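You operate a simulated robot arm through the tools that you are given. There is no shell and no other tool.

You run a simulated robot arm. Do the job below in one go: nothing can be reset, and whatever is moved stays where it is left.

TASK
Sand the rust off the long flange sample, then oil that patch against rust.
Fine: brush rust oil on from its tin; sanding block and yellow oil brush go back, the tin ends shut. Set down upright: yellow oil brush. Where these are worked on the way, their far stop is far enough and under half their travel is too little: lid of the rust oil tin. A coat counts when it lies all over at full strength: go over it till it gets no stronger. What is to be rubbed or washed off counts as gone when no trace of it is left.
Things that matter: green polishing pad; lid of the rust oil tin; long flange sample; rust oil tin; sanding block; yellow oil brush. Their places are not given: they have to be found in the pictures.

Only the result counts: the job must be done as asked and must still hold three seconds after the hand-in. Knocking over, shifting, dropping, spilling or breaking anything else fails it. A push-on lid holds only when it is set on centred and level and pressed home; a screw cap is set on level and turned clockwise until tight.

THE ROBOT
A 7-joint arm with a two-finger parallel gripper, fixed in place. Base frame: the origin is on the floor under the middle of its stand, x ahead of it, y to its left, z up; the work surface is at about z = 0.92. Readings come in m, rad, newtons and seconds.
It reaches about 1.372 m from its shoulder. Its first joint turns from -2.601 to 2.601 rad. Payload 3.43 kg.
Tool frame: the origin (TCP) lies between the finger pads and is the grasp point; the fingertips stand 0.03 m ahead of it; z points along the fingers, y is the line along which they close. Largest opening 0.094 m; finger width 0.028, thickness 0.01; the body of the gripper, 0.05 by 0.096 m, starts 0.055 m behind the TCP.
Orientation is that of the tool frame in the base frame, as a unit quaternion [w, x, y, z]. With the fingers straight down and closing along the base's y, the tool's x points along the base's -x, its y along +y and its z along -z.

THE INTERFACE
- The arm moves only by the tool jog_arm. Its argument "moves" is a list of rows, each a list of 3 entries, a list of its own where there are three numbers: the shift along the base's x, y, z in units of 20 mm (1.0 is 20 mm), then the turn, a rotation vector about the base's x, y, z in units of 8 degrees (1.0 is 8 degrees), then the opening in per cent of the stroke, from 0 (shut) to 100 (fully open). In form: [[[x, y, z], [rx, ry, rz], grip], ...]. A call has 1 to 20 rows; each row shifts and turns the commanded pose from where the row before left it. A call with a number of a shift or a turn outside -1 to 1 is refused whole. Each row takes 0.2 s and may step no farther than 0.05 m and 0.15 rad from the row before; otherwise, or with a gripper value out of range, the whole call is refused. A pose out of reach is approached as far as the arm can. The call stops where the force on the tool passes 90 N (or 10 N more than at its start, if that is more) or the arm is blocked; 0.2 s more then pass. The fingers move at their own pace (about 0.045 m/s each) and stop on an object; they squeeze with about 32 N. The grip force told is the motor's: it shows also when the fingers shut on nothing. Time passes only in rows, and 0.2 s behind the last, so rows that do not move let the fingers close. The reply holds the time, the measured pose of the TCP, the force on the tool along the base axes, the opening and the grip force, in the units named above and with some noise, with the torque about the TCP (base axes, N m) and any sound that the robot's microphone picked up.
- Cameras (640 x 400 px; columns grow to the right, rows downward): "scene" is fixed at [0.0624, -0.4936, 1.7163]; the picture's right is [-0.59, -0.80, 0.00], its down [-0.66, 0.49, -0.57] and it looks along [0.46, -0.34, -0.82] (base axes); focal length 376 px, centre (320, 200). "wrist" rides on the gripper at [0.076, 0.014, -0.102] in the tool frame; the picture's right is [-0.18, 0.98, 0.00], its down [-0.75, -0.14, -0.64] and it looks along [-0.63, -0.12, 0.77] (tool axes); focal length 243 px, centre (320, 200).
- grab_frame(camera): a new picture of that camera. It takes no simulated time.
- measure_at(camera, pixels): for up to 12 pixels [column, row] of the newest picture of that camera ("zoom" is the newest enlarged one), the place [x, y, z] in the base frame of the surface seen there, good to about 0.002 m, but the place of the scene camera against the robot may be out by one fixed shift of up to 0.018 m in any direction. It takes no simulated time.
- close_up(camera, box): a new picture of the part [left, top, right, bottom] of that camera's present view, enlarged. It takes no simulated time.
- hand_in(): hands the job in; it is judged then, once.

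Open the gripper and draw the arm clear of the work before you hand the job in, unless the task says otherwise.

The tools are called after "Emit:" as a command line: name --argument value ..., lists and objects as JSON in quotes. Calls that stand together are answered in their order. jog_arm: Moves the arm, as the interface text tells. Its arguments: {"type":"object","properties":{"moves":{"type":"array","items":{"type":"array"}}},"required":["moves"]} The other tools are called the same way: grab_frame (camera) takes a picture; measure_at (camera, pixels) gives the place of the surface under pixels of a picture; close_up (camera, box) takes an enlarged picture of a part of a camera's view; hand_in () hands the job in.

At the start:

```text
clock: 0.0
eef_pos: [0.4617, -0.8727, 1.2245]
ee_rot: [0.0, 0.0, 1.0, 0.0]
contact_force: [0.6, 0.5, -0.4]
torque: [-0.02, 0.01, -0.01]
gripper_width: 0.0942
gripper_force: 0.1
```

scene: 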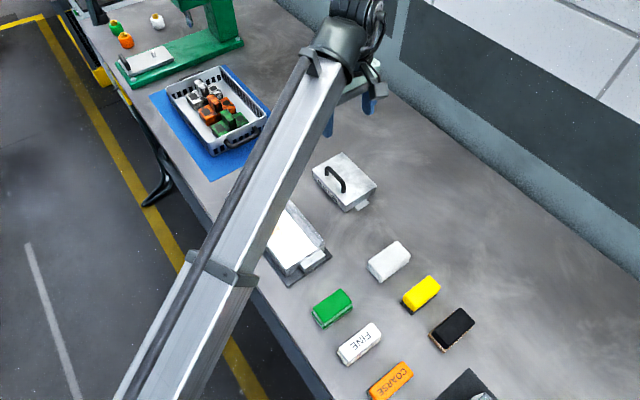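
wrist: 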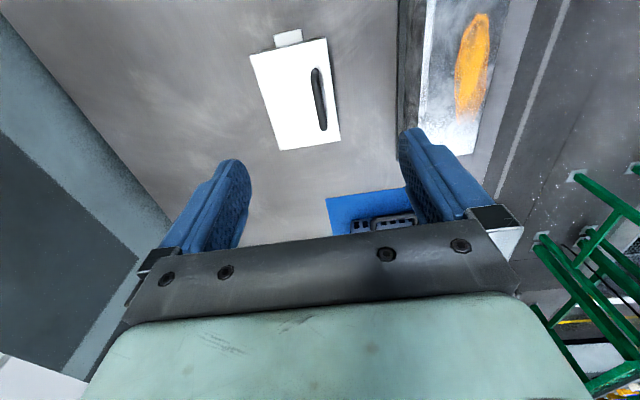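

The scene shows a row of blocks (green, FINE, COARSE, white, yellow, black) at the lower right, a grey tin with a handle at (345,182) and a sample at (297,240) partly hidden by the arm. I take enlarged views first.

Emit:
close_up --camera "scene" --box '[240, 140, 440, 265]'

Emit:
close_up --camera "scene" --box '[300, 230, 572, 400]'

Emit:
close_up --camera "wrist" --box '[220, 0, 540, 200]'

```text
3.20 times, centred on (340, 202) of scene
```

zoom: 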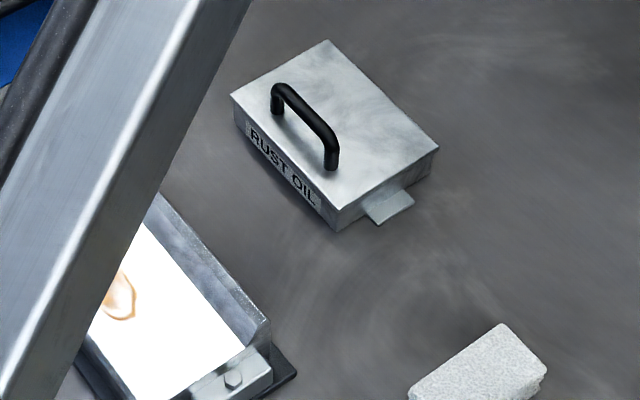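

```text
2.35 times, centred on (436, 315) of scene
```

zoom: 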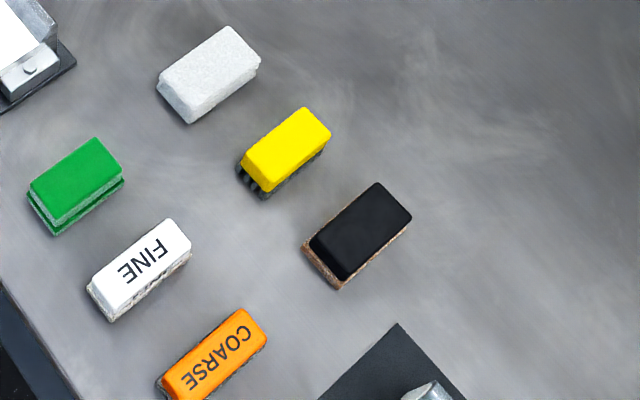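

```text
2.00 times, centred on (380, 100) of wrist
```

zoom: 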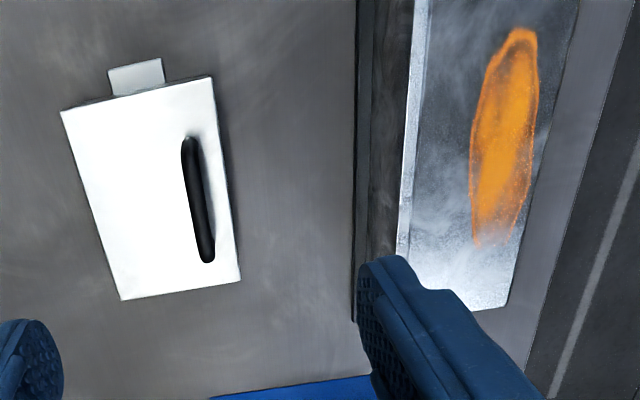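

The tin is labelled RUST OIL, the rust patch is on a plate in a fixture, and there are six blocks plus something at the bottom right. I measure rough places with the scene camera.

Emit:
measure_at --camera "scene" --pixels '[[345, 160], [375, 187], [313, 172], [362, 204], [389, 261], [421, 293], [452, 330], [332, 307], [359, 343], [391, 381], [470, 392], [300, 245]]'

Emit:
measure_at --camera "wrist" --pixels '[[250, 58], [327, 38], [340, 139], [280, 150], [315, 72], [323, 128], [288, 35], [428, 10], [480, 15], [470, 115], [450, 60], [490, 60]]'

```text
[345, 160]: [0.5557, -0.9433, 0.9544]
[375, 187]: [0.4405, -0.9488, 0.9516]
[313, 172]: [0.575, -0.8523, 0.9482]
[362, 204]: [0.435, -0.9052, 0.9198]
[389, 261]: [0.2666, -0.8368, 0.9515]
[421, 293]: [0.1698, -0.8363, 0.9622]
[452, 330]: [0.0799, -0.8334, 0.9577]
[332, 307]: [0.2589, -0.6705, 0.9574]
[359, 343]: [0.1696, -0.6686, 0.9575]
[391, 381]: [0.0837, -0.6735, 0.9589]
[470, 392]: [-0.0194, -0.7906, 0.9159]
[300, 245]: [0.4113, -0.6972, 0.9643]
```

```text
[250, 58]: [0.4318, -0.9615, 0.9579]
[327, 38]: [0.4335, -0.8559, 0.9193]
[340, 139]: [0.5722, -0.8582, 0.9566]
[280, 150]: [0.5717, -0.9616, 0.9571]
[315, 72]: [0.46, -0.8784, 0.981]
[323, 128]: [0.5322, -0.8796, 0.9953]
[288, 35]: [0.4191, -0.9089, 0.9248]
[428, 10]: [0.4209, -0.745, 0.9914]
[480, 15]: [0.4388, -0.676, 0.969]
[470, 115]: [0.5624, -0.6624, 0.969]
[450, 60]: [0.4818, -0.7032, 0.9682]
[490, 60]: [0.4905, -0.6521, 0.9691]
```

The wrist view gives the tin at x 0.432–0.572, y −0.962–−0.857 with its top at z 0.957, and the sample surface at z≈0.969. I move the arm back to look at the blocks with the wrist camera and free the scene view of the sample.

Emit:
jog_arm --moves '[[[-1, 0.3, 0.2], [0, 0, 0], 100], [[-1, 0.3, 0.2], [0, 0, 0], 100], [[-1, 0.3, 0.2], [0, 0, 0], 100], [[-1, 0.3, 0.2], [0, 0, 0], 100], [[-1, 0.3, 0.2], [0, 0, 0], 100], [[-1, 0.3, 0.2], [0, 0, 0], 100], [[-1, 0.3, 0.2], [0, 0, 0], 100], [[-1, 0.3, 0.2], [0, 0, 0], 100], [[-1, 0.3, 0.2], [0, 0, 0], 100], [[-1, 0.3, 0.2], [0, 0, 0], 100], [[-1, 0.3, 0.2], [0, 0, 0], 100], [[-1, 0.3, 0.2], [0, 0, 0], 100], [[-1, 0.3, 0.2], [0, 0, 0], 100], [[-1, 0.3, 0.2], [0, 0, 0], 100], [[-1, 0.3, 0.2], [0, 0, 0], 100], [[-1, 0.3, 0.2], [0, 0, 0], 100], [[-1, 0.3, 0.2], [0, 0, 0], 100], [[-1, 0.3, 0.2], [0, 0, 0], 100], [[-1, 0.3, 0.2], [0, 0, 0], 100], [[-1, 0.3, 0.2], [0, 0, 0], 100]]'

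Emit:
grab_frame --camera "wrist"

Emit:
grab_frame --camera "scene"

```text
clock: 4.2
eef_pos: [0.0753, -0.8072, 1.1892]
ee_rot: [0.0, 0.0, 1.0, -0.005]
contact_force: [-0.1, 1.1, 0.5]
torque: [-0.02, -0.01, 0.05]
gripper_width: 0.094
gripper_force: 0.0
out of reach, approached as far as the arm can: row 5, 6, 7, 8, 9, 10, 11, 12, 13, 14, 15, 16, 17, 18, 19, 20
```

```text
taken
```

wrist: 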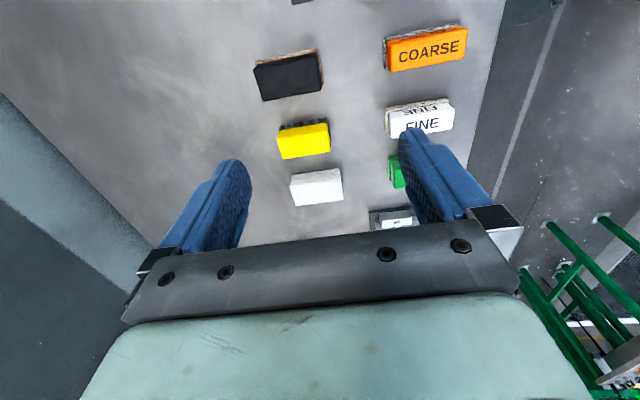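

```text
taken
```

scene: 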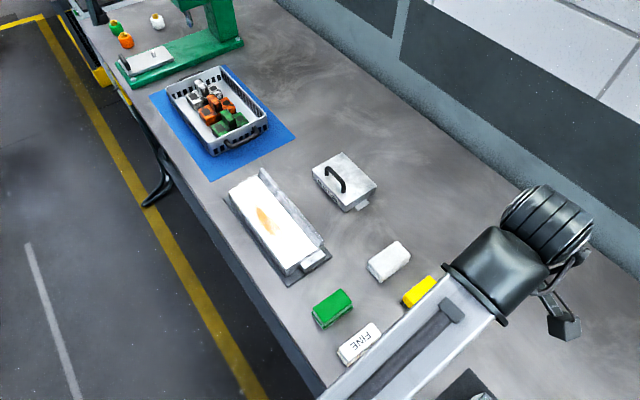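

Part of the path was out of reach at that height, but the blocks are now in the wrist view: black (288,75), yellow (303,138), white (316,187), COARSE (425,48), FINE (420,120). I take close-ups.

Emit:
close_up --camera "wrist" --box '[230, 20, 380, 220]'

Emit:
close_up --camera "wrist" --box '[340, 0, 500, 220]'

Emit:
close_up --camera "scene" --box '[210, 130, 410, 290]'

Emit:
close_up --camera "scene" --box '[290, 230, 470, 380]'

```text
2.00 times, centred on (305, 120) of wrist
```

zoom: 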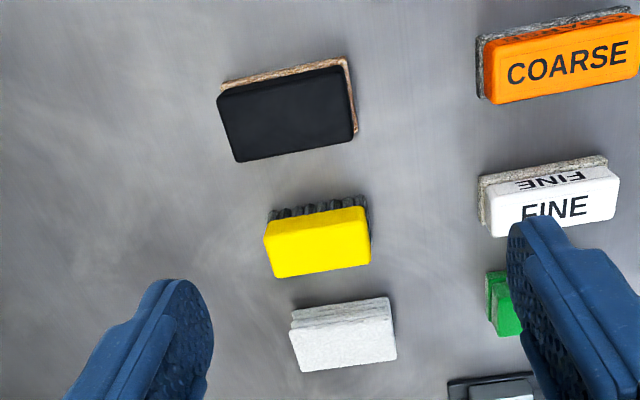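

```text
1.82 times, centred on (420, 110) of wrist
```

zoom: 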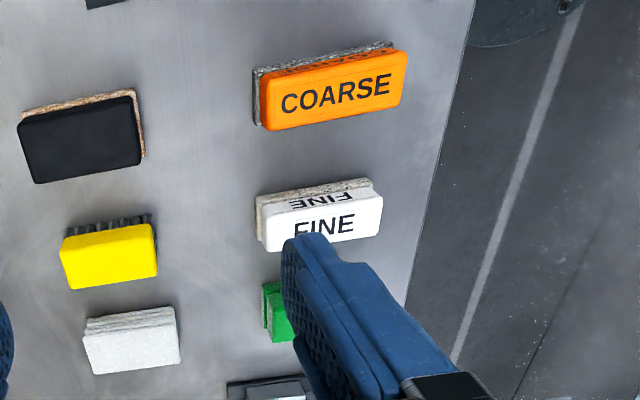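

```text
2.50 times, centred on (310, 210) of scene
```

zoom: 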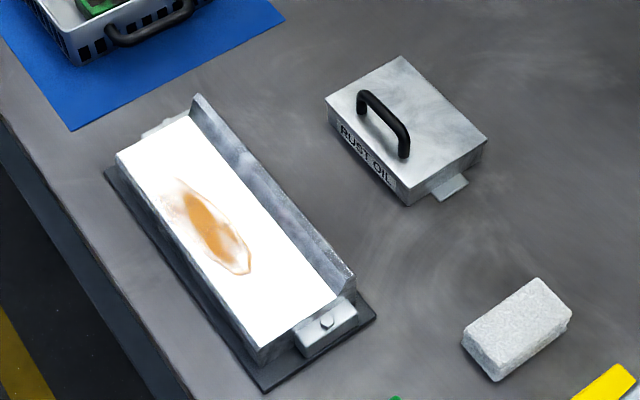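

```text
2.67 times, centred on (380, 305) of scene
```

zoom: 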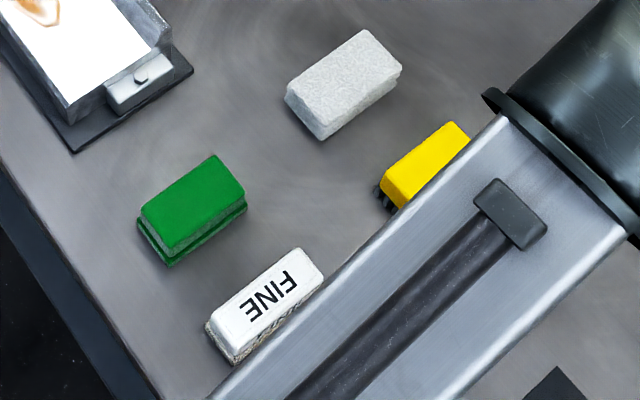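

The yellow block has dark bristles (the oil brush), the green one is the pad, FINE and COARSE are labelled abrasive blocks, and the black one has a brown rough sole. I tilt the wrist so the camera looks more straight down and back, to see the thing at the lower right of the scene and the soles better.

Emit:
jog_arm --moves '[[[0, 0, -1], [0, 0, 0], 100], [[0, 0, -1], [0, 0, 0], 100], [[0, 0, -1], [0, 0, 0], 100], [[0, 0, -1], [0, 0, 0], 100], [[0, 0, -1], [0, 0, 0], 100]]'

```text
clock: 5.4
eef_pos: [0.075, -0.8062, 1.0883]
ee_rot: [0.0, 0.0, 1.0, 0.0]
contact_force: [-0.3, -0.4, 1.2]
torque: [-0.01, -0.02, 0.01]
gripper_width: 0.0941
gripper_force: 0.1
```

The commanded pose continues from the reached one. Now I raise a little and tilt about +y so the camera looks down onto the blocks near x≈0.

Emit:
jog_arm --moves '[[[0, 0.3, 0.8], [0, 1, 0], 100], [[0, 0.3, 0.8], [0, 1, 0], 100], [[0, 0.3, 0.8], [0, 1, 0], 100], [[0, 0.3, 0.8], [0, 1, 0], 100], [[0, 0.3, 0.8], [0, 1, 0], 100]]'

Emit:
grab_frame --camera "wrist"

```text
clock: 6.6
eef_pos: [0.0751, -0.7781, 1.1703]
ee_rot: [-0.343, -0.001, 0.939, 0.0]
contact_force: [-0.3, -0.5, 0.7]
torque: [0.03, 0.01, -0.01]
gripper_width: 0.0939
gripper_force: 0.1
```

```text
taken
```

wrist: 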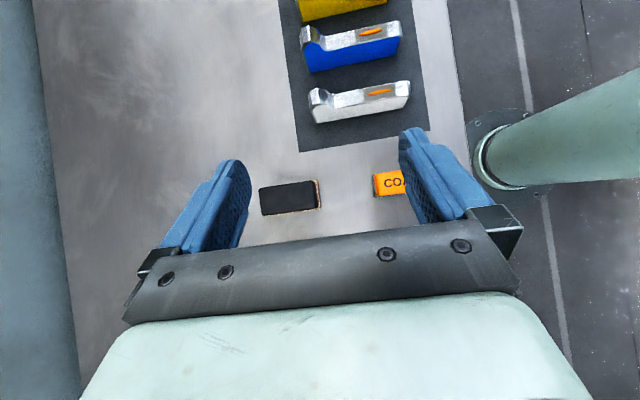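

There is a dark mat with several small steel pieces (silver, blue, yellow), each with an orange mark. I enlarge that part and shift back for the rest.

Emit:
close_up --camera "wrist" --box '[240, 0, 480, 150]'

Emit:
measure_at --camera "wrist" --pixels '[[380, 93], [372, 32], [360, 105], [300, 140], [425, 125], [290, 195], [385, 185], [345, 15], [309, 92], [410, 85]]'

```text
2.67 times, centred on (360, 75) of wrist
```

zoom: 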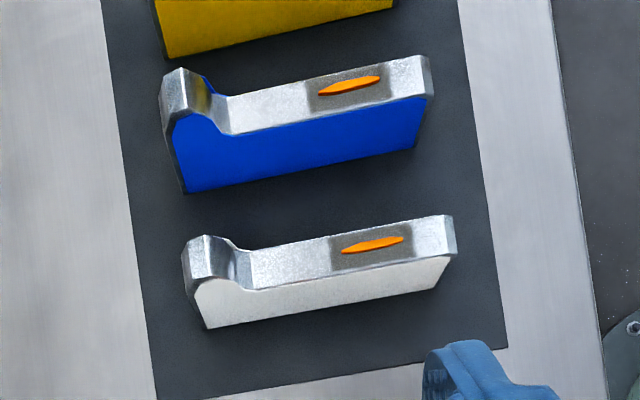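

```text
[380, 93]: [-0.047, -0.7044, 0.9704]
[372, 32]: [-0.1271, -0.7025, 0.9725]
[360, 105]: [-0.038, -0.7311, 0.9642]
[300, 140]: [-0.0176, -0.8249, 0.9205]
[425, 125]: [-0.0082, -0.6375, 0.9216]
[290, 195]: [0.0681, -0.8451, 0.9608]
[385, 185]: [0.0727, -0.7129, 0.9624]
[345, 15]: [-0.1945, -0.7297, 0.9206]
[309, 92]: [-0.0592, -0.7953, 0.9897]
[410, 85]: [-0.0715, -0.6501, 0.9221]
```

These short profile pieces lie on a mat and are not the long one in the fixture. Now I look closely at the soles of the black, FINE and COARSE blocks from the scene camera.

Emit:
close_up --camera "scene" --box '[320, 310, 420, 400]'

Emit:
close_up --camera "scene" --box '[390, 270, 490, 360]'

Emit:
close_up --camera "scene" --box '[300, 230, 420, 330]'

Emit:
grab_frame --camera "scene"

```text
4.44 times, centred on (370, 355) of scene
```

zoom: 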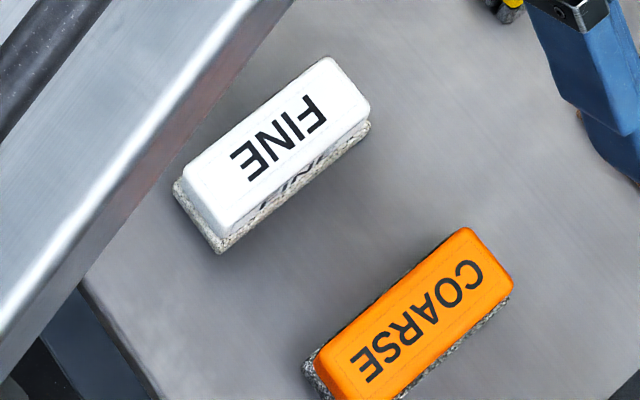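

```text
4.44 times, centred on (440, 315) of scene
```

zoom: 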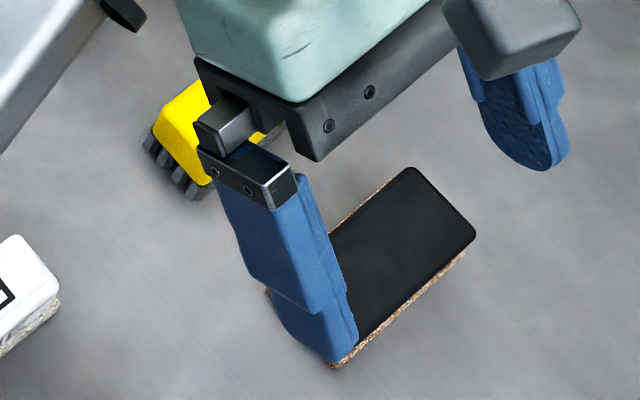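

```text
4.00 times, centred on (360, 280) of scene
```

zoom: 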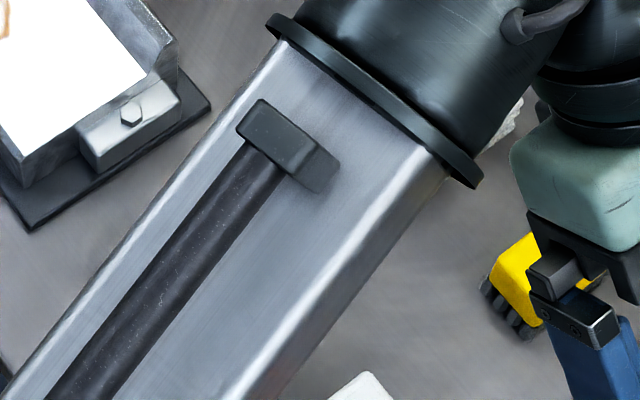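

```text
taken
```

scene: 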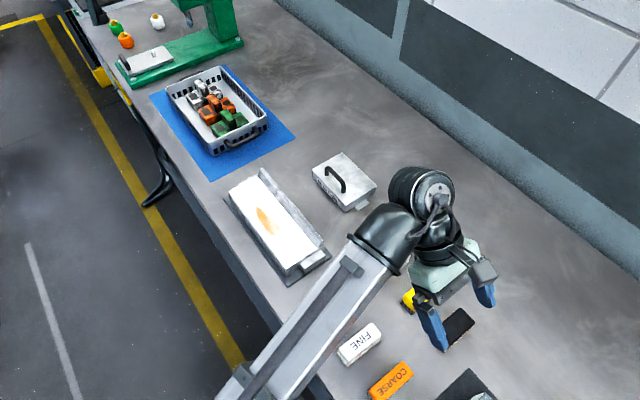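

The black block's sole is brown and gritty, while FINE and COARSE have mottled pads. I move back to see the whole mat with the short pieces.

Emit:
jog_arm --moves '[[[-1, 0, 0.5], [0, 0, 0], 100], [[-1, 0, 0.5], [0, 0, 0], 100], [[-1, 0, 0.3], [0, 0, 0], 100], [[-1, 0, 0.3], [0, 0, 0], 100], [[-1, 0, 0], [0, 0, 0], 100], [[-1, 0, 0], [0, 0, 0], 100], [[-1, 0, 0], [0, 0, 0], 100], [[-1, 0, 0], [0, 0, 0], 100]]'

Emit:
grab_frame --camera "wrist"

Emit:
grab_frame --camera "scene"

```text
clock: 8.4
eef_pos: [-0.086, -0.7772, 1.2008]
ee_rot: [-0.342, 0.0, 0.94, 0.0]
contact_force: [0.2, -0.3, -0.2]
torque: [0.0, -0.01, -0.01]
gripper_width: 0.0941
gripper_force: 0.1
```

```text
taken
```

wrist: 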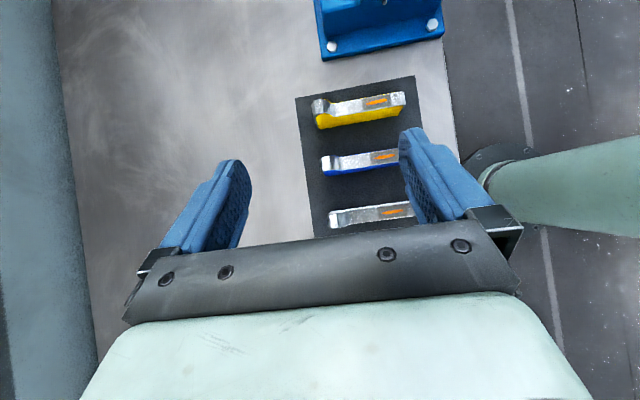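

```text
taken
```

scene: 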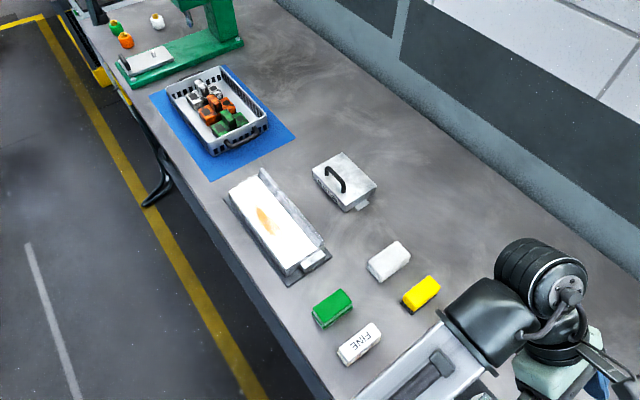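

Three identical short profile pieces; I enlarge them to check for writing or differences.

Emit:
close_up --camera "wrist" --box '[290, 70, 430, 240]'

Emit:
close_up --camera "scene" --box '[220, 155, 340, 295]'

Emit:
close_up --camera "scene" --box '[300, 140, 390, 220]'

Emit:
close_up --camera "scene" --box '[60, 0, 300, 170]'

```text
2.35 times, centred on (360, 155) of wrist
```

zoom: 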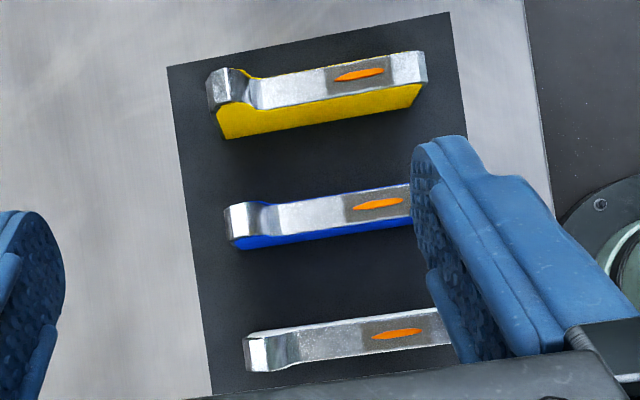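

```text
2.86 times, centred on (280, 225) of scene
```

zoom: 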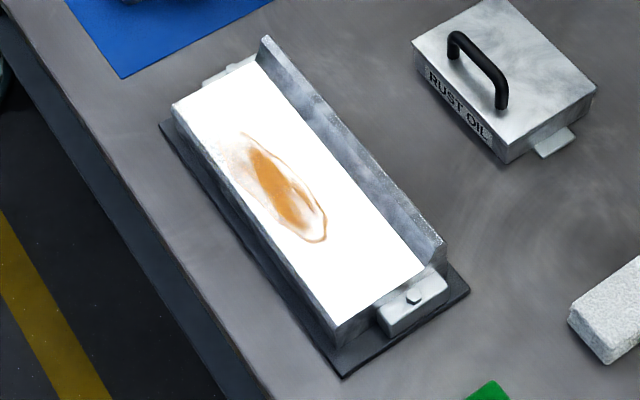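

```text
5.00 times, centred on (345, 180) of scene
```

zoom: 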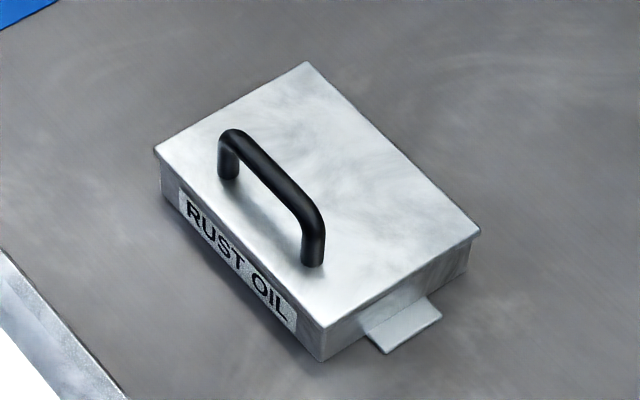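

```text
2.35 times, centred on (180, 85) of scene
```

zoom: 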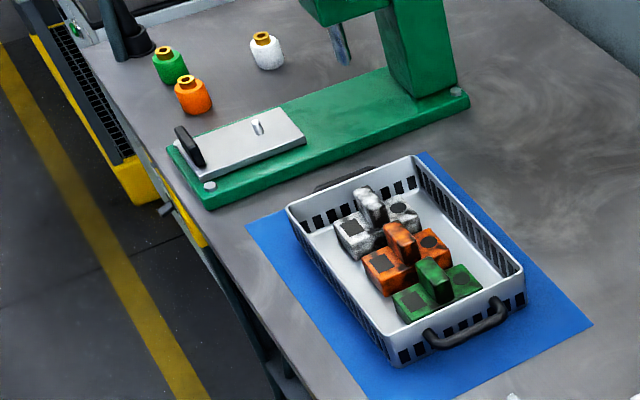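

The sample in the clamp has a lip along its −y side; the oil tin has an overlapping lid with a handle near the label side and a small ledge at the low-x side. I go down on the −x side of the black block to see its sole.

Emit:
jog_arm --moves '[[[0.65, -0.35, -0.5], [0, -0.78, 0], 100], [[0.65, -0.35, -0.5], [0, -0.78, 0], 100], [[0.65, -0.35, -0.9], [0, -0.78, 0], 100], [[0.65, -0.35, -0.9], [0, -0.78, 0], 100], [[0.65, -0.35, -0.9], [0, -0.78, 0], 100], [[0.65, -0.35, -0.9], [0, -0.78, 0], 100], [[0.65, -0.35, -0.9], [0, -0.78, 0], 100], [[0.65, -0.35, -0.9], [0, -0.78, 0], 100], [[0.65, -0.35, -0.9], [0, -0.78, 0], 100]]'

Emit:
grab_frame --camera "wrist"

```text
clock: 10.4
eef_pos: [0.0323, -0.8413, 1.0556]
ee_rot: [0.142, 0.0, 0.99, 0.0]
contact_force: [-0.4, 0.7, 0.2]
torque: [0.01, -0.02, 0.03]
gripper_width: 0.0939
gripper_force: 0.0
```

```text
taken
```

wrist: 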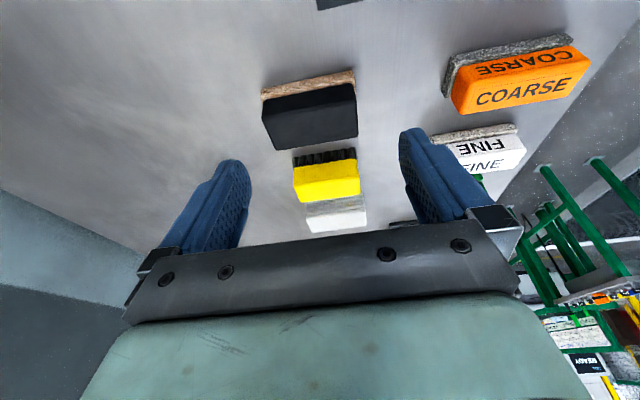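

Now I enlarge the soles of the black, yellow, COARSE and FINE blocks in this low view.

Emit:
close_up --camera "wrist" --box '[250, 60, 380, 240]'

Emit:
close_up --camera "wrist" --box '[260, 65, 360, 125]'

Emit:
close_up --camera "wrist" --box '[420, 25, 600, 180]'

```text
2.22 times, centred on (315, 150) of wrist
```

zoom: 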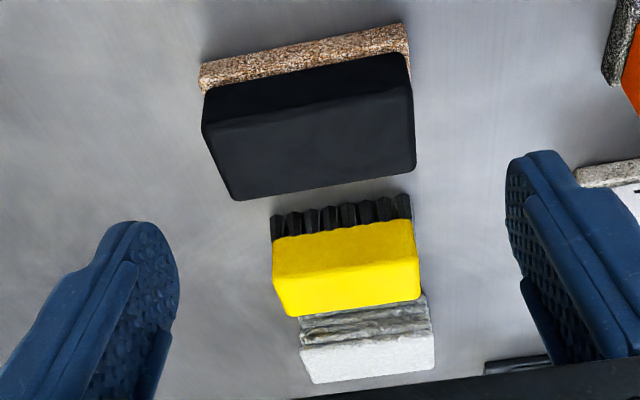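

```text
6.40 times, centred on (310, 95) of wrist
```

zoom: 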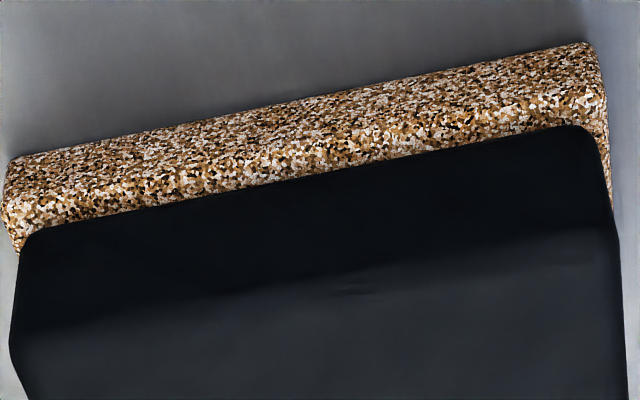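

```text
2.58 times, centred on (510, 102) of wrist
```

zoom: 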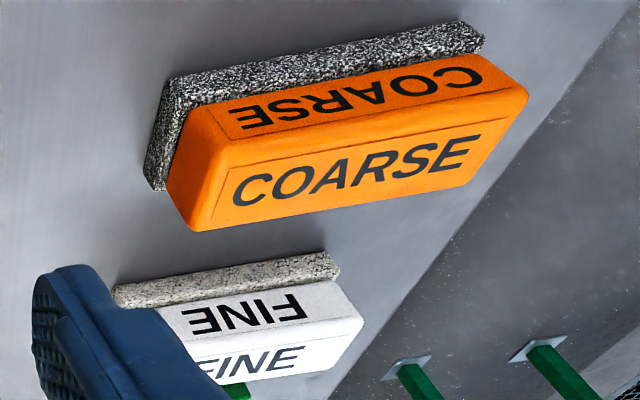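

The black, COARSE and FINE blocks all have gritty soles; the unlabelled black one with the brown sandpaper sole is the plain sanding block. I measure its and the brush's edges from this near view.

Emit:
grab_frame --camera "wrist"

Emit:
measure_at --camera "wrist" --pixels '[[266, 121], [355, 106], [272, 145], [354, 131], [310, 125], [262, 98], [353, 74], [295, 178], [358, 165], [328, 178], [298, 196], [360, 190]]'

Emit:
measure_at --camera "wrist" --pixels '[[295, 160], [354, 152], [325, 197], [310, 138], [265, 92], [352, 68], [307, 80], [310, 210], [365, 200], [335, 215], [312, 230], [366, 222]]'

```text
taken
```

wrist: 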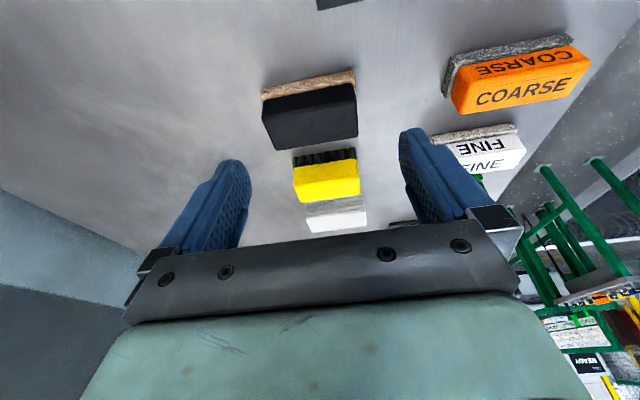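

```text
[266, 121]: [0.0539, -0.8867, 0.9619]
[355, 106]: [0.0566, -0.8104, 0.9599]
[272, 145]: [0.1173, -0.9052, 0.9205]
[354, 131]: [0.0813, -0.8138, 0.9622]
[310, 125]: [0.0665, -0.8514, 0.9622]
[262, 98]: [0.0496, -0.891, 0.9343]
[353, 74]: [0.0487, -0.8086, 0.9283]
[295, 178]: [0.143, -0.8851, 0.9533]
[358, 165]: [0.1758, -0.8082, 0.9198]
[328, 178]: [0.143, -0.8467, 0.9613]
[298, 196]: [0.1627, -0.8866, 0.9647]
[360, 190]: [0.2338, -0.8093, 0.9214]
```

```text
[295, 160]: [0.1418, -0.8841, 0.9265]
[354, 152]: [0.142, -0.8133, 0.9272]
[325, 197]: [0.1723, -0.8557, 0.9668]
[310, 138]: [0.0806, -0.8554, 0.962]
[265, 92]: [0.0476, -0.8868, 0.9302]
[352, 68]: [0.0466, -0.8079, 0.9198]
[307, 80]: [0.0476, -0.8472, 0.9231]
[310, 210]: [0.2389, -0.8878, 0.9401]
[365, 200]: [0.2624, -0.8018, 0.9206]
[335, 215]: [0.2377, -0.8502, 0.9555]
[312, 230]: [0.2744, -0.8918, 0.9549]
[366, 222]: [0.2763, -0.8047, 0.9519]
```

Black block: x from 0.048, y −0.891…−0.809, top z 0.962; brush: x from 0.142, y −0.886…−0.812, top 0.966. Next I level the wrist and travel above the sample to survey it and the tin.

Emit:
jog_arm --moves '[[[0, 0, 1], [0, 0.5, 0], 100], [[0.5, 0.2, 1], [0, 0.5, 0], 100], [[1, 0.2, 1], [0, 0.5, 0], 100], [[1, 0.2, 1], [0, 0.5, 0], 100], [[1, 0.2, 0.5], [0, 0, 0], 100], [[1, 0.2, 0], [0, 0, 0], 100], [[1, 0.2, 0], [0, 0, 0], 100], [[1, 0.2, 0], [0, 0, 0], 100], [[1, 0.2, 0], [0, 0, 0], 100], [[1, 0.2, 0], [0, 0, 0], 100], [[1, 0.2, 0], [0, 0, 0], 100], [[1, 0.2, 0], [0, 0, 0], 100], [[1, 0.2, 0], [0, 0, 0], 100], [[1, 0.2, 0], [0, 0, 0], 100], [[1, 0.2, 0], [0, 0, 0], 100], [[1, 0.2, 0], [0, 0, 0], 100], [[1, 0.2, 0], [0, 0, 0], 100], [[1, 0.2, 0], [0, 0, 0], 100]]'

Emit:
grab_frame --camera "wrist"

```text
clock: 14.2
eef_pos: [0.3617, -0.7719, 1.146]
ee_rot: [0.002, 0.0, 1.0, 0.0]
contact_force: [0.3, -0.5, 0.2]
torque: [0.0, 0.01, -0.02]
gripper_width: 0.0941
gripper_force: 0.3
```

```text
taken
```

wrist: 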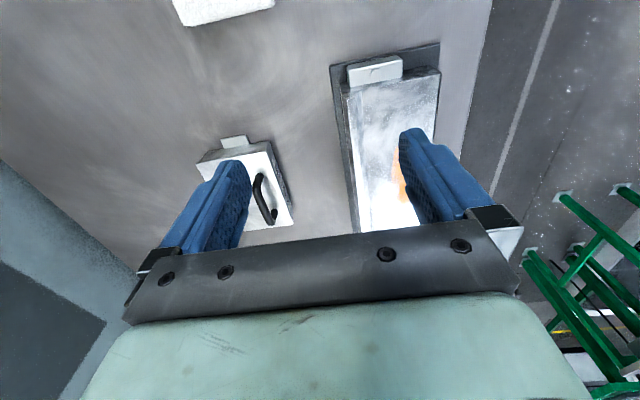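

The fingers hide part of the sample; I shift over it (toward +y) to see the rust between the fingers.

Emit:
jog_arm --moves '[[[0.5, 1, 0], [0, 0, 0], 100], [[0.5, 1, 0], [0, 0, 0], 100], [[0.5, 1, 0], [0, 0, 0], 100], [[0.5, 1, 0], [0, 0, 0], 100], [[0.5, 0.5, 0], [0, 0, 0], 100]]'

Emit:
grab_frame --camera "wrist"

Emit:
close_up --camera "wrist" --box '[230, 0, 430, 240]'

```text
clock: 15.4
eef_pos: [0.4123, -0.6831, 1.1462]
ee_rot: [0.001, 0.0, 1.0, 0.0]
contact_force: [0.8, -0.7, -0.2]
torque: [-0.02, 0.02, -0.01]
gripper_width: 0.094
gripper_force: 0.1
```

```text
taken
```

wrist: 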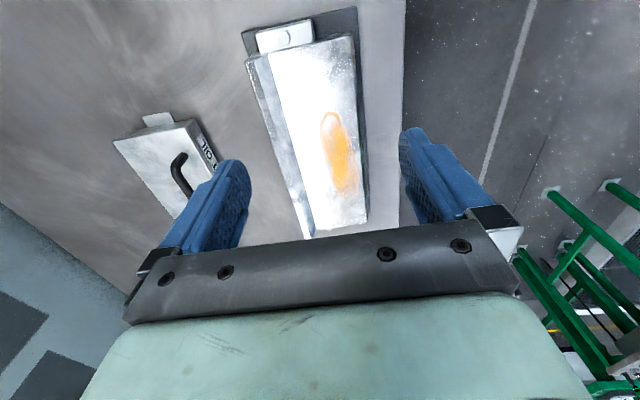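

```text
1.67 times, centred on (330, 120) of wrist
```

zoom: 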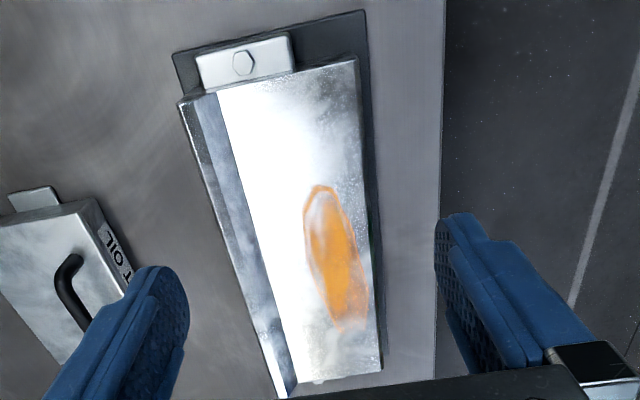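

I measure the corners of the flat, the lip and the rust outline from this close-up.

Emit:
measure_at --camera "zoom" --pixels '[[318, 187], [304, 235], [313, 285], [338, 332], [342, 205], [362, 262], [366, 315], [222, 95], [354, 62], [288, 392], [379, 366], [240, 200]]'

Emit:
measure_at --camera "zoom" --pixels '[[183, 103], [203, 97], [215, 170], [235, 170], [270, 340], [245, 60], [205, 70], [290, 60], [240, 45], [100, 215], [70, 265], [30, 200]]'

```text
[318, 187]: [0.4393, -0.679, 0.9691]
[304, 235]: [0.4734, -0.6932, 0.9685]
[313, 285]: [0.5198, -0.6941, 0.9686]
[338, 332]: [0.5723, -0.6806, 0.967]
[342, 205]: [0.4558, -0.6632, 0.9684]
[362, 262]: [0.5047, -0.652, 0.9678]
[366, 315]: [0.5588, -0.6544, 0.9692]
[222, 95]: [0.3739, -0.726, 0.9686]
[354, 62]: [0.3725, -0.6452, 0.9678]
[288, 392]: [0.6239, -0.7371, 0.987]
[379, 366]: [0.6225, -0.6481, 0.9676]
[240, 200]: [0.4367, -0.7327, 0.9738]
```

```text
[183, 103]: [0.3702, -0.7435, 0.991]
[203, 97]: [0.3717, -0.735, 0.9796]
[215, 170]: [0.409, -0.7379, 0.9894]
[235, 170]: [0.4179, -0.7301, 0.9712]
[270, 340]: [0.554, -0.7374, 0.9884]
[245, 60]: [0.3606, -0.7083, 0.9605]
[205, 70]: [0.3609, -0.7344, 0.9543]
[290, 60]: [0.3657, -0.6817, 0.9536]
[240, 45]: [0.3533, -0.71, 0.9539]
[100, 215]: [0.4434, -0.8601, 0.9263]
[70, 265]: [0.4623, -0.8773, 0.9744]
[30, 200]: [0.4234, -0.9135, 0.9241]
```

Flat top: x 0.37–0.625, y −0.73…−0.645, z 0.9685; rust x 0.44–0.572, y −0.694…−0.652; lip at y≈−0.74 up to z 0.991. Now I look at the tin between the fingers.

Emit:
jog_arm --moves '[[[0, -1, 0], [0, 0, 0], 100], [[0, -1, 0], [0, 0, 0], 100], [[0, -1, 0], [0, 0, 0], 100], [[0, -1, 0], [0, 0, 0], 100], [[0, -1, 0], [0, 0, 0], 100], [[0, -1, 0], [0, 0, 0], 100], [[0, -1, 0], [0, 0, 0], 100], [[0, -1, 0], [0, 0, 0], 100], [[0, -1, 0], [0, 0, 0], 100], [[0, -1, 0], [0, 0, 0], 100], [[0, -1, 0], [0, 0, 0], 100], [[0, -1, 0], [0, 0, 0], 100]]'

Emit:
grab_frame --camera "wrist"

Emit:
close_up --camera "wrist" --box '[230, 20, 400, 240]'

Emit:
close_up --camera "scene" --box '[220, 155, 340, 295]'

```text
clock: 18.0
eef_pos: [0.4115, -0.9229, 1.1459]
ee_rot: [0.002, 0.0, 1.0, 0.0]
contact_force: [-0.4, 0.8, 0.1]
torque: [-0.04, 0.02, 0.01]
gripper_width: 0.0938
gripper_force: 0.0
```

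```text
taken
```

wrist: 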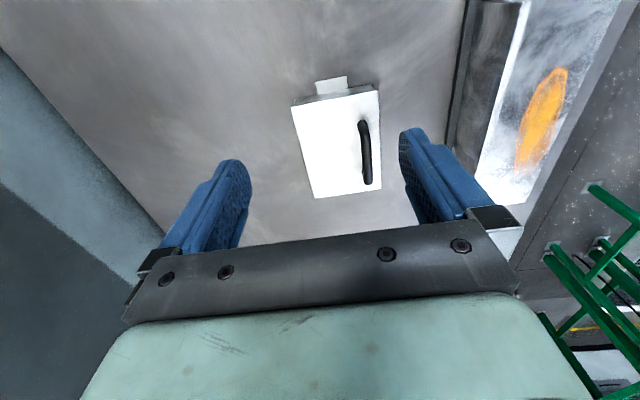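

```text
1.82 times, centred on (315, 130) of wrist
```

zoom: 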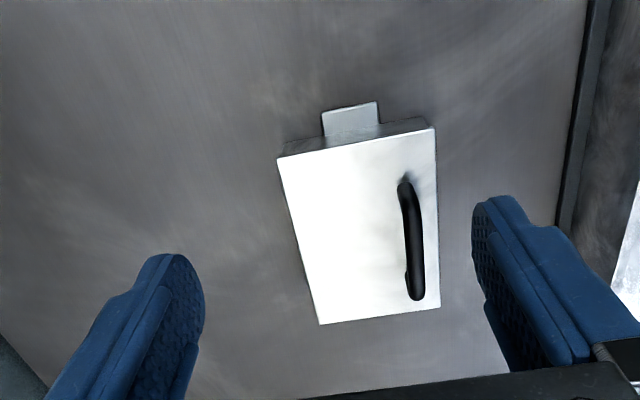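

```text
2.86 times, centred on (280, 225) of scene
```

zoom: 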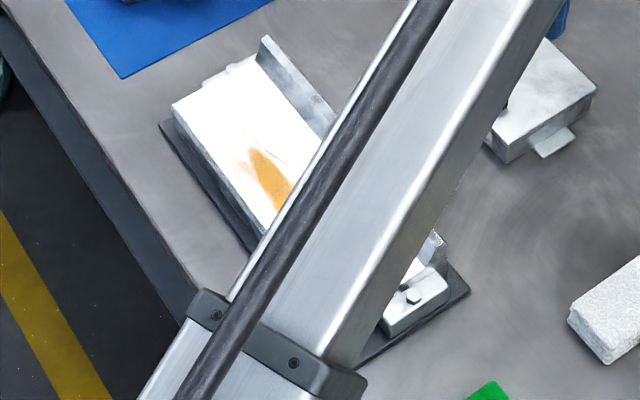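

I measure the lid corners, the handle and the ledge in the wrist picture.

Emit:
measure_at --camera "wrist" --pixels '[[294, 107], [377, 92], [316, 195], [379, 186], [361, 124], [364, 140], [366, 152], [368, 165], [369, 180], [332, 82], [318, 82], [347, 78]]'

```text
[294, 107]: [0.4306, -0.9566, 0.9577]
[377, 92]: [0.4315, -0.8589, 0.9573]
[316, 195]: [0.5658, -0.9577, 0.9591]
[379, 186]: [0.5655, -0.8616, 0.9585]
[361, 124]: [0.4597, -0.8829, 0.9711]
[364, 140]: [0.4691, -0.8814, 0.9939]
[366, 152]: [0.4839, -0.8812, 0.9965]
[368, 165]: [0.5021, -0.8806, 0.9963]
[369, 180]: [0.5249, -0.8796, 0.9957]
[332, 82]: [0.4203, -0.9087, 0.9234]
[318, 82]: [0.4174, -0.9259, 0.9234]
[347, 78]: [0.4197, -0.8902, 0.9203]
```

The lid spans x 0.43–0.57, y −0.958…−0.859 at z 0.958, with its handle bar along x at y −0.881 and z 0.996. Now I return to the black sanding block to measure it from above before grasping.

Emit:
jog_arm --moves '[[[-1, 0.2, 0], [0, 0, 0], 100], [[-1, 0.2, 0], [0, 0, 0], 100], [[-1, 0.2, 0], [0, 0, 0], 100], [[-1, 0.2, 0], [0, 0, 0], 100], [[-1, 0.2, 0], [0, 0, 0], 100], [[-1, 0.2, 0], [0, 0, 0], 100], [[-1, 0.2, 0], [0, 0, 0], 100], [[-1, 0.2, 0], [0, 0, 0], 100], [[-1, 0.2, 0], [0, 0, 0], 100], [[-1, 0.2, 0], [0, 0, 0], 100], [[-1, 0.2, 0], [0, 0, 0], 100], [[-1, 0.2, 0], [0, 0, 0], 100], [[-1, 0.2, 0], [0, 0, 0], 100], [[-1, 0.2, 0], [0, 0, 0], 100], [[-1, 0.2, 0], [0, 0, 0], 100], [[-1, 0.2, 0], [0, 0, 0], 100], [[-1, 0.2, 0], [0, 0, 0], 100], [[-1, 0.2, 0], [0, 0, 0], 100], [[-1, 0, 0], [0, 0, 0], 100]]'

Emit:
grab_frame --camera "wrist"

Emit:
close_up --camera "wrist" --box '[250, 30, 400, 200]'

```text
clock: 22.0
eef_pos: [0.0326, -0.8513, 1.1452]
ee_rot: [0.002, -0.001, 1.0, 0.0]
contact_force: [0.1, -0.2, -0.4]
torque: [0.0, 0.02, 0.01]
gripper_width: 0.0937
gripper_force: 0.1
```

```text
taken
```

wrist: 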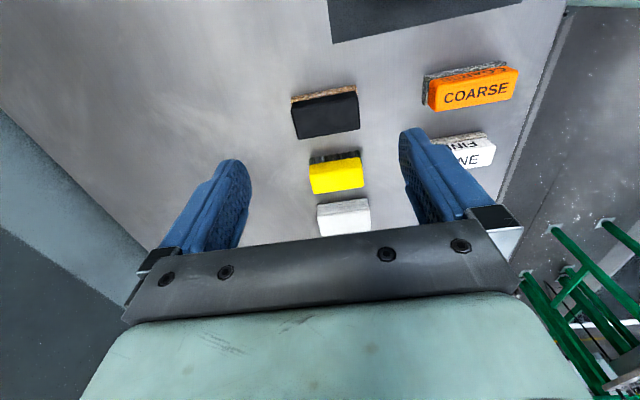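

```text
2.35 times, centred on (325, 115) of wrist
```

zoom: 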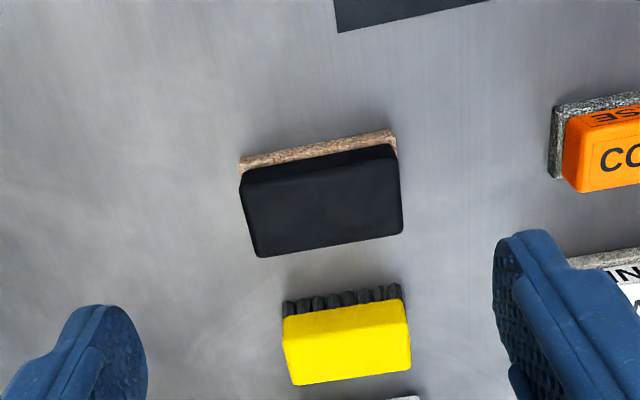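

I measure the black block's and the brush's top edges in this close-up.

Emit:
measure_at --camera "zoom" --pixels '[[246, 184], [391, 158], [259, 252], [397, 230], [320, 175], [328, 237], [240, 163], [392, 135], [242, 215], [401, 190], [325, 205], [318, 152]]'

Emit:
measure_at --camera "zoom" --pixels '[[286, 335], [404, 318], [296, 380], [407, 362], [345, 330], [350, 367], [345, 350], [284, 308], [401, 290], [340, 295], [289, 355], [409, 340]]'

```text
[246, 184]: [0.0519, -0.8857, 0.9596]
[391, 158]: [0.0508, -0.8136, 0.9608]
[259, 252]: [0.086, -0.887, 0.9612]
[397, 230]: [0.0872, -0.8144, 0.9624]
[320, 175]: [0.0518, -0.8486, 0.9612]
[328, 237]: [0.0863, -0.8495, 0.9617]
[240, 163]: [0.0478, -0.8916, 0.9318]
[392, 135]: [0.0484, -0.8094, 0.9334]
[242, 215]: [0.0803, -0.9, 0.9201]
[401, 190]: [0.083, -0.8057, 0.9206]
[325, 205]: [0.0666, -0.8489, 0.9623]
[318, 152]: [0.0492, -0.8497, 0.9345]
```

```text
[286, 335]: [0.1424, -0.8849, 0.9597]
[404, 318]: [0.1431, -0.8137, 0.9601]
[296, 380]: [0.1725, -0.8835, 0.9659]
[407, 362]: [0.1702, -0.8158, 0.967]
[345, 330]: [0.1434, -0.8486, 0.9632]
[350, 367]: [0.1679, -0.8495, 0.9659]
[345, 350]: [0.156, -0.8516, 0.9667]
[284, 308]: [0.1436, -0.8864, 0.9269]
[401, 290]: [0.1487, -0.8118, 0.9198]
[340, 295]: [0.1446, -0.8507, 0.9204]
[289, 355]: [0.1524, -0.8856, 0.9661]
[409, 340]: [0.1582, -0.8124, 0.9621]
```

Black block: body x 0.050–0.089, y −0.891…−0.809, so centre about (0.070, −0.850), top 0.962; brush centre about (0.158, −0.850). I yaw the gripper −90° to grasp the block across its short side (along x).

Emit:
jog_arm --moves '[[[0.156, 0, 0], [0, 0, -1], 75], [[0.156, 0, 0], [0, 0, -1], 75], [[0.156, 0, 0], [0, 0, -1], 75], [[0.156, 0, 0], [0, 0, -1], 75], [[0.156, 0, 0], [0, 0, -1], 75], [[0.156, 0, 0], [0, 0, -1], 75], [[0.156, 0, 0], [0, 0, -1], 75], [[0.156, 0, 0], [0, 0, -1], 75], [[0.156, 0, 0], [0, 0, -1], 75], [[0.156, 0, 0], [0, 0, -1], 75], [[0.156, 0, 0], [0, 0, -1], 75], [[0.156, 0, 0], [0, 0, -0.25], 75]]'

Emit:
grab_frame --camera "wrist"

```text
clock: 24.6
eef_pos: [0.0697, -0.8499, 1.1459]
ee_rot: [0.001, 0.707, 0.707, -0.001]
contact_force: [-0.3, 0.2, -0.5]
torque: [0.01, 0.01, 0.01]
gripper_width: 0.0704
gripper_force: 0.1
```

```text
taken
```

wrist: 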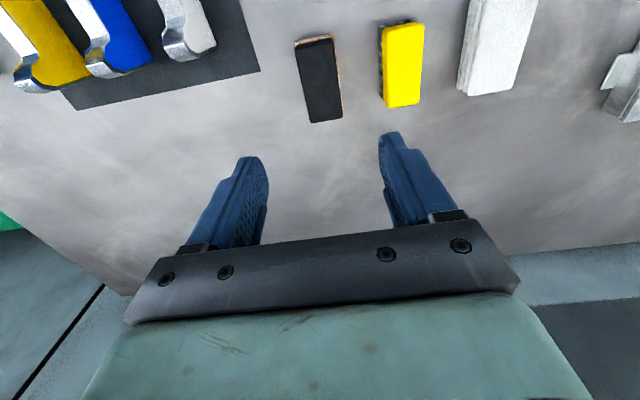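

The yaw is right. I check the block's and brush's x-extent from this side once more.

Emit:
close_up --camera "wrist" --box '[280, 10, 440, 130]'

```text
3.33 times, centred on (360, 70) of wrist
```

zoom: 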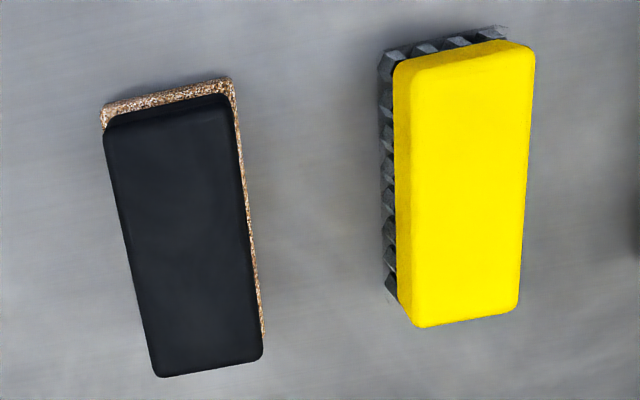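

Emit:
measure_at --camera "zoom" --pixels '[[128, 235], [250, 235], [110, 140], [232, 125], [148, 340], [258, 340], [257, 290], [244, 180], [190, 230], [180, 372], [170, 100], [228, 80]]'

Emit:
measure_at --camera "zoom" --pixels '[[398, 180], [526, 180], [412, 190], [465, 190], [400, 70], [530, 60], [410, 315], [515, 310], [384, 180], [384, 260], [465, 320], [460, 60]]'

```text
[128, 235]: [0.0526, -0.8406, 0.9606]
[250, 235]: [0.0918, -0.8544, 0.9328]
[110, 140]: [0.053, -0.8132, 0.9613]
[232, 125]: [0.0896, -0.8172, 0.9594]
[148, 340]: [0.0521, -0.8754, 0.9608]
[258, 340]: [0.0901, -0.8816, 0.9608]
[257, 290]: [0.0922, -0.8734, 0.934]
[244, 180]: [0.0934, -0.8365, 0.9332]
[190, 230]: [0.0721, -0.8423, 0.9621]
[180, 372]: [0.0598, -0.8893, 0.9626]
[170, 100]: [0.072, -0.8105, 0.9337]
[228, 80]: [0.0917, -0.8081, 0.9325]
```

```text
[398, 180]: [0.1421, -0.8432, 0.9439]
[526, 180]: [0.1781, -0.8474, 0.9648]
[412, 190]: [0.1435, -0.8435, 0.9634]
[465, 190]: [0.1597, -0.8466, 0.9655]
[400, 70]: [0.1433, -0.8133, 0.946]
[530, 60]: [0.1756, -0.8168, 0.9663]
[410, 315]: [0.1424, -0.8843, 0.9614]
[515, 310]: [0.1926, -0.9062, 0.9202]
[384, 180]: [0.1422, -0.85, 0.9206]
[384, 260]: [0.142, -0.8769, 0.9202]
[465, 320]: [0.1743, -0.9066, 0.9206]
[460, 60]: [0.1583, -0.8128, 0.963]
```

The sole spans x 0.048–0.0925 (centre 0.070, −0.850) and the brush body x 0.142–0.178 (centre 0.160, −0.849). I descend over the block and close on it with fingertips just above the sole.

Emit:
jog_arm --moves '[[[0, 0, -1], [0, 0, 0], 75], [[0, 0, -1], [0, 0, 0], 75], [[0, 0, -1], [0, 0, 0], 75], [[0, 0, -1], [0, 0, 0], 75], [[0, 0, -1], [0, 0, 0], 75], [[0, 0, -1], [0, 0, 0], 75], [[0, 0, -1], [0, 0, 0], 75], [[0, 0, -1], [0, 0, 0], 75], [[0, 0, -0.9], [0, 0, 0], 75], [[0, 0, 0], [0, 0, 0], 75]]'

Emit:
grab_frame --camera "wrist"

```text
clock: 26.8
eef_pos: [0.0699, -0.8503, 0.9669]
ee_rot: [0.002, 0.707, 0.707, -0.002]
contact_force: [-0.5, 0.6, -1.1]
torque: [0.0, -0.02, 0.01]
gripper_width: 0.0704
gripper_force: 0.0
```

```text
taken
```

wrist: 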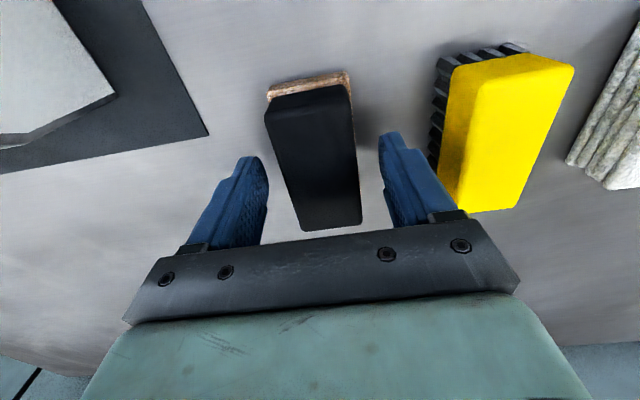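

The fingers straddle the black block with room to the brush. I close on it.

Emit:
jog_arm --moves '[[[0, 0, 0], [0, 0, 0], 40], [[0, 0, 0], [0, 0, 0], 30], [[0, 0, 0], [0, 0, 0], 20], [[0, 0, 0], [0, 0, 0], 20], [[0, 0, 0], [0, 0, 0], 20]]'

```text
clock: 28.0
eef_pos: [0.0701, -0.8496, 0.9672]
ee_rot: [0.002, 0.707, 0.707, -0.001]
contact_force: [0.3, -1.1, 1.3]
torque: [0.0, -0.02, -0.03]
gripper_width: 0.0404
gripper_force: 32.2
```

Gripped at 40 mm with 32 N. I lift it straight up.

Emit:
jog_arm --moves '[[[0, 0, 0.5], [0, 0, 0], 0], [[0, 0, 1], [0, 0, 0], 0], [[0, 0, 1], [0, 0, 0], 0], [[0, 0, 1], [0, 0, 0], 0], [[0, 0, 1], [0, 0, 0], 0], [[0, 0, 1], [0, 0, 0], 0]]'

Emit:
grab_frame --camera "wrist"

Emit:
grab_frame --camera "scene"

```text
clock: 29.4
eef_pos: [0.0681, -0.8498, 1.0787]
ee_rot: [0.0, 0.707, 0.707, -0.001]
contact_force: [0.1, 0.1, -1.7]
torque: [0.01, -0.02, 0.02]
gripper_width: 0.0401
gripper_force: 31.8
```

```text
taken
```

wrist: 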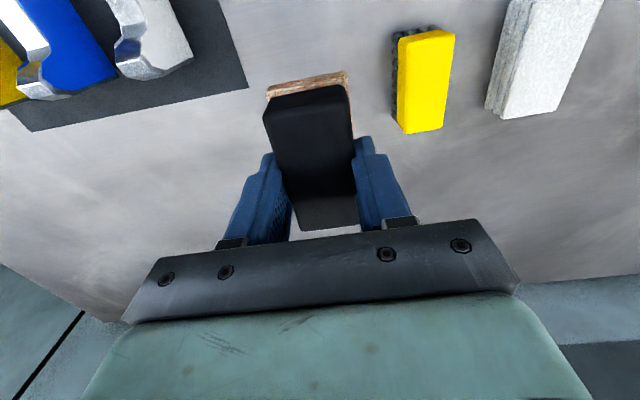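

```text
taken
```

scene: 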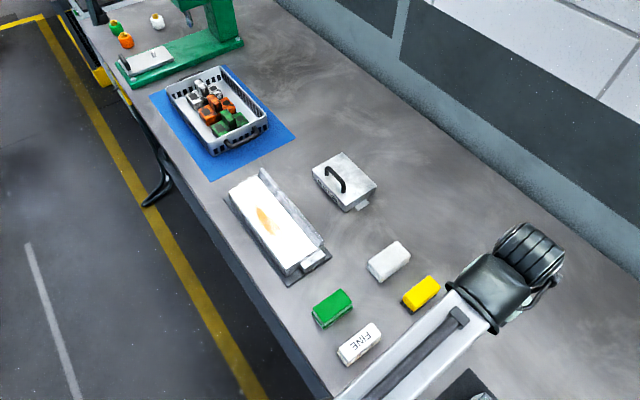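

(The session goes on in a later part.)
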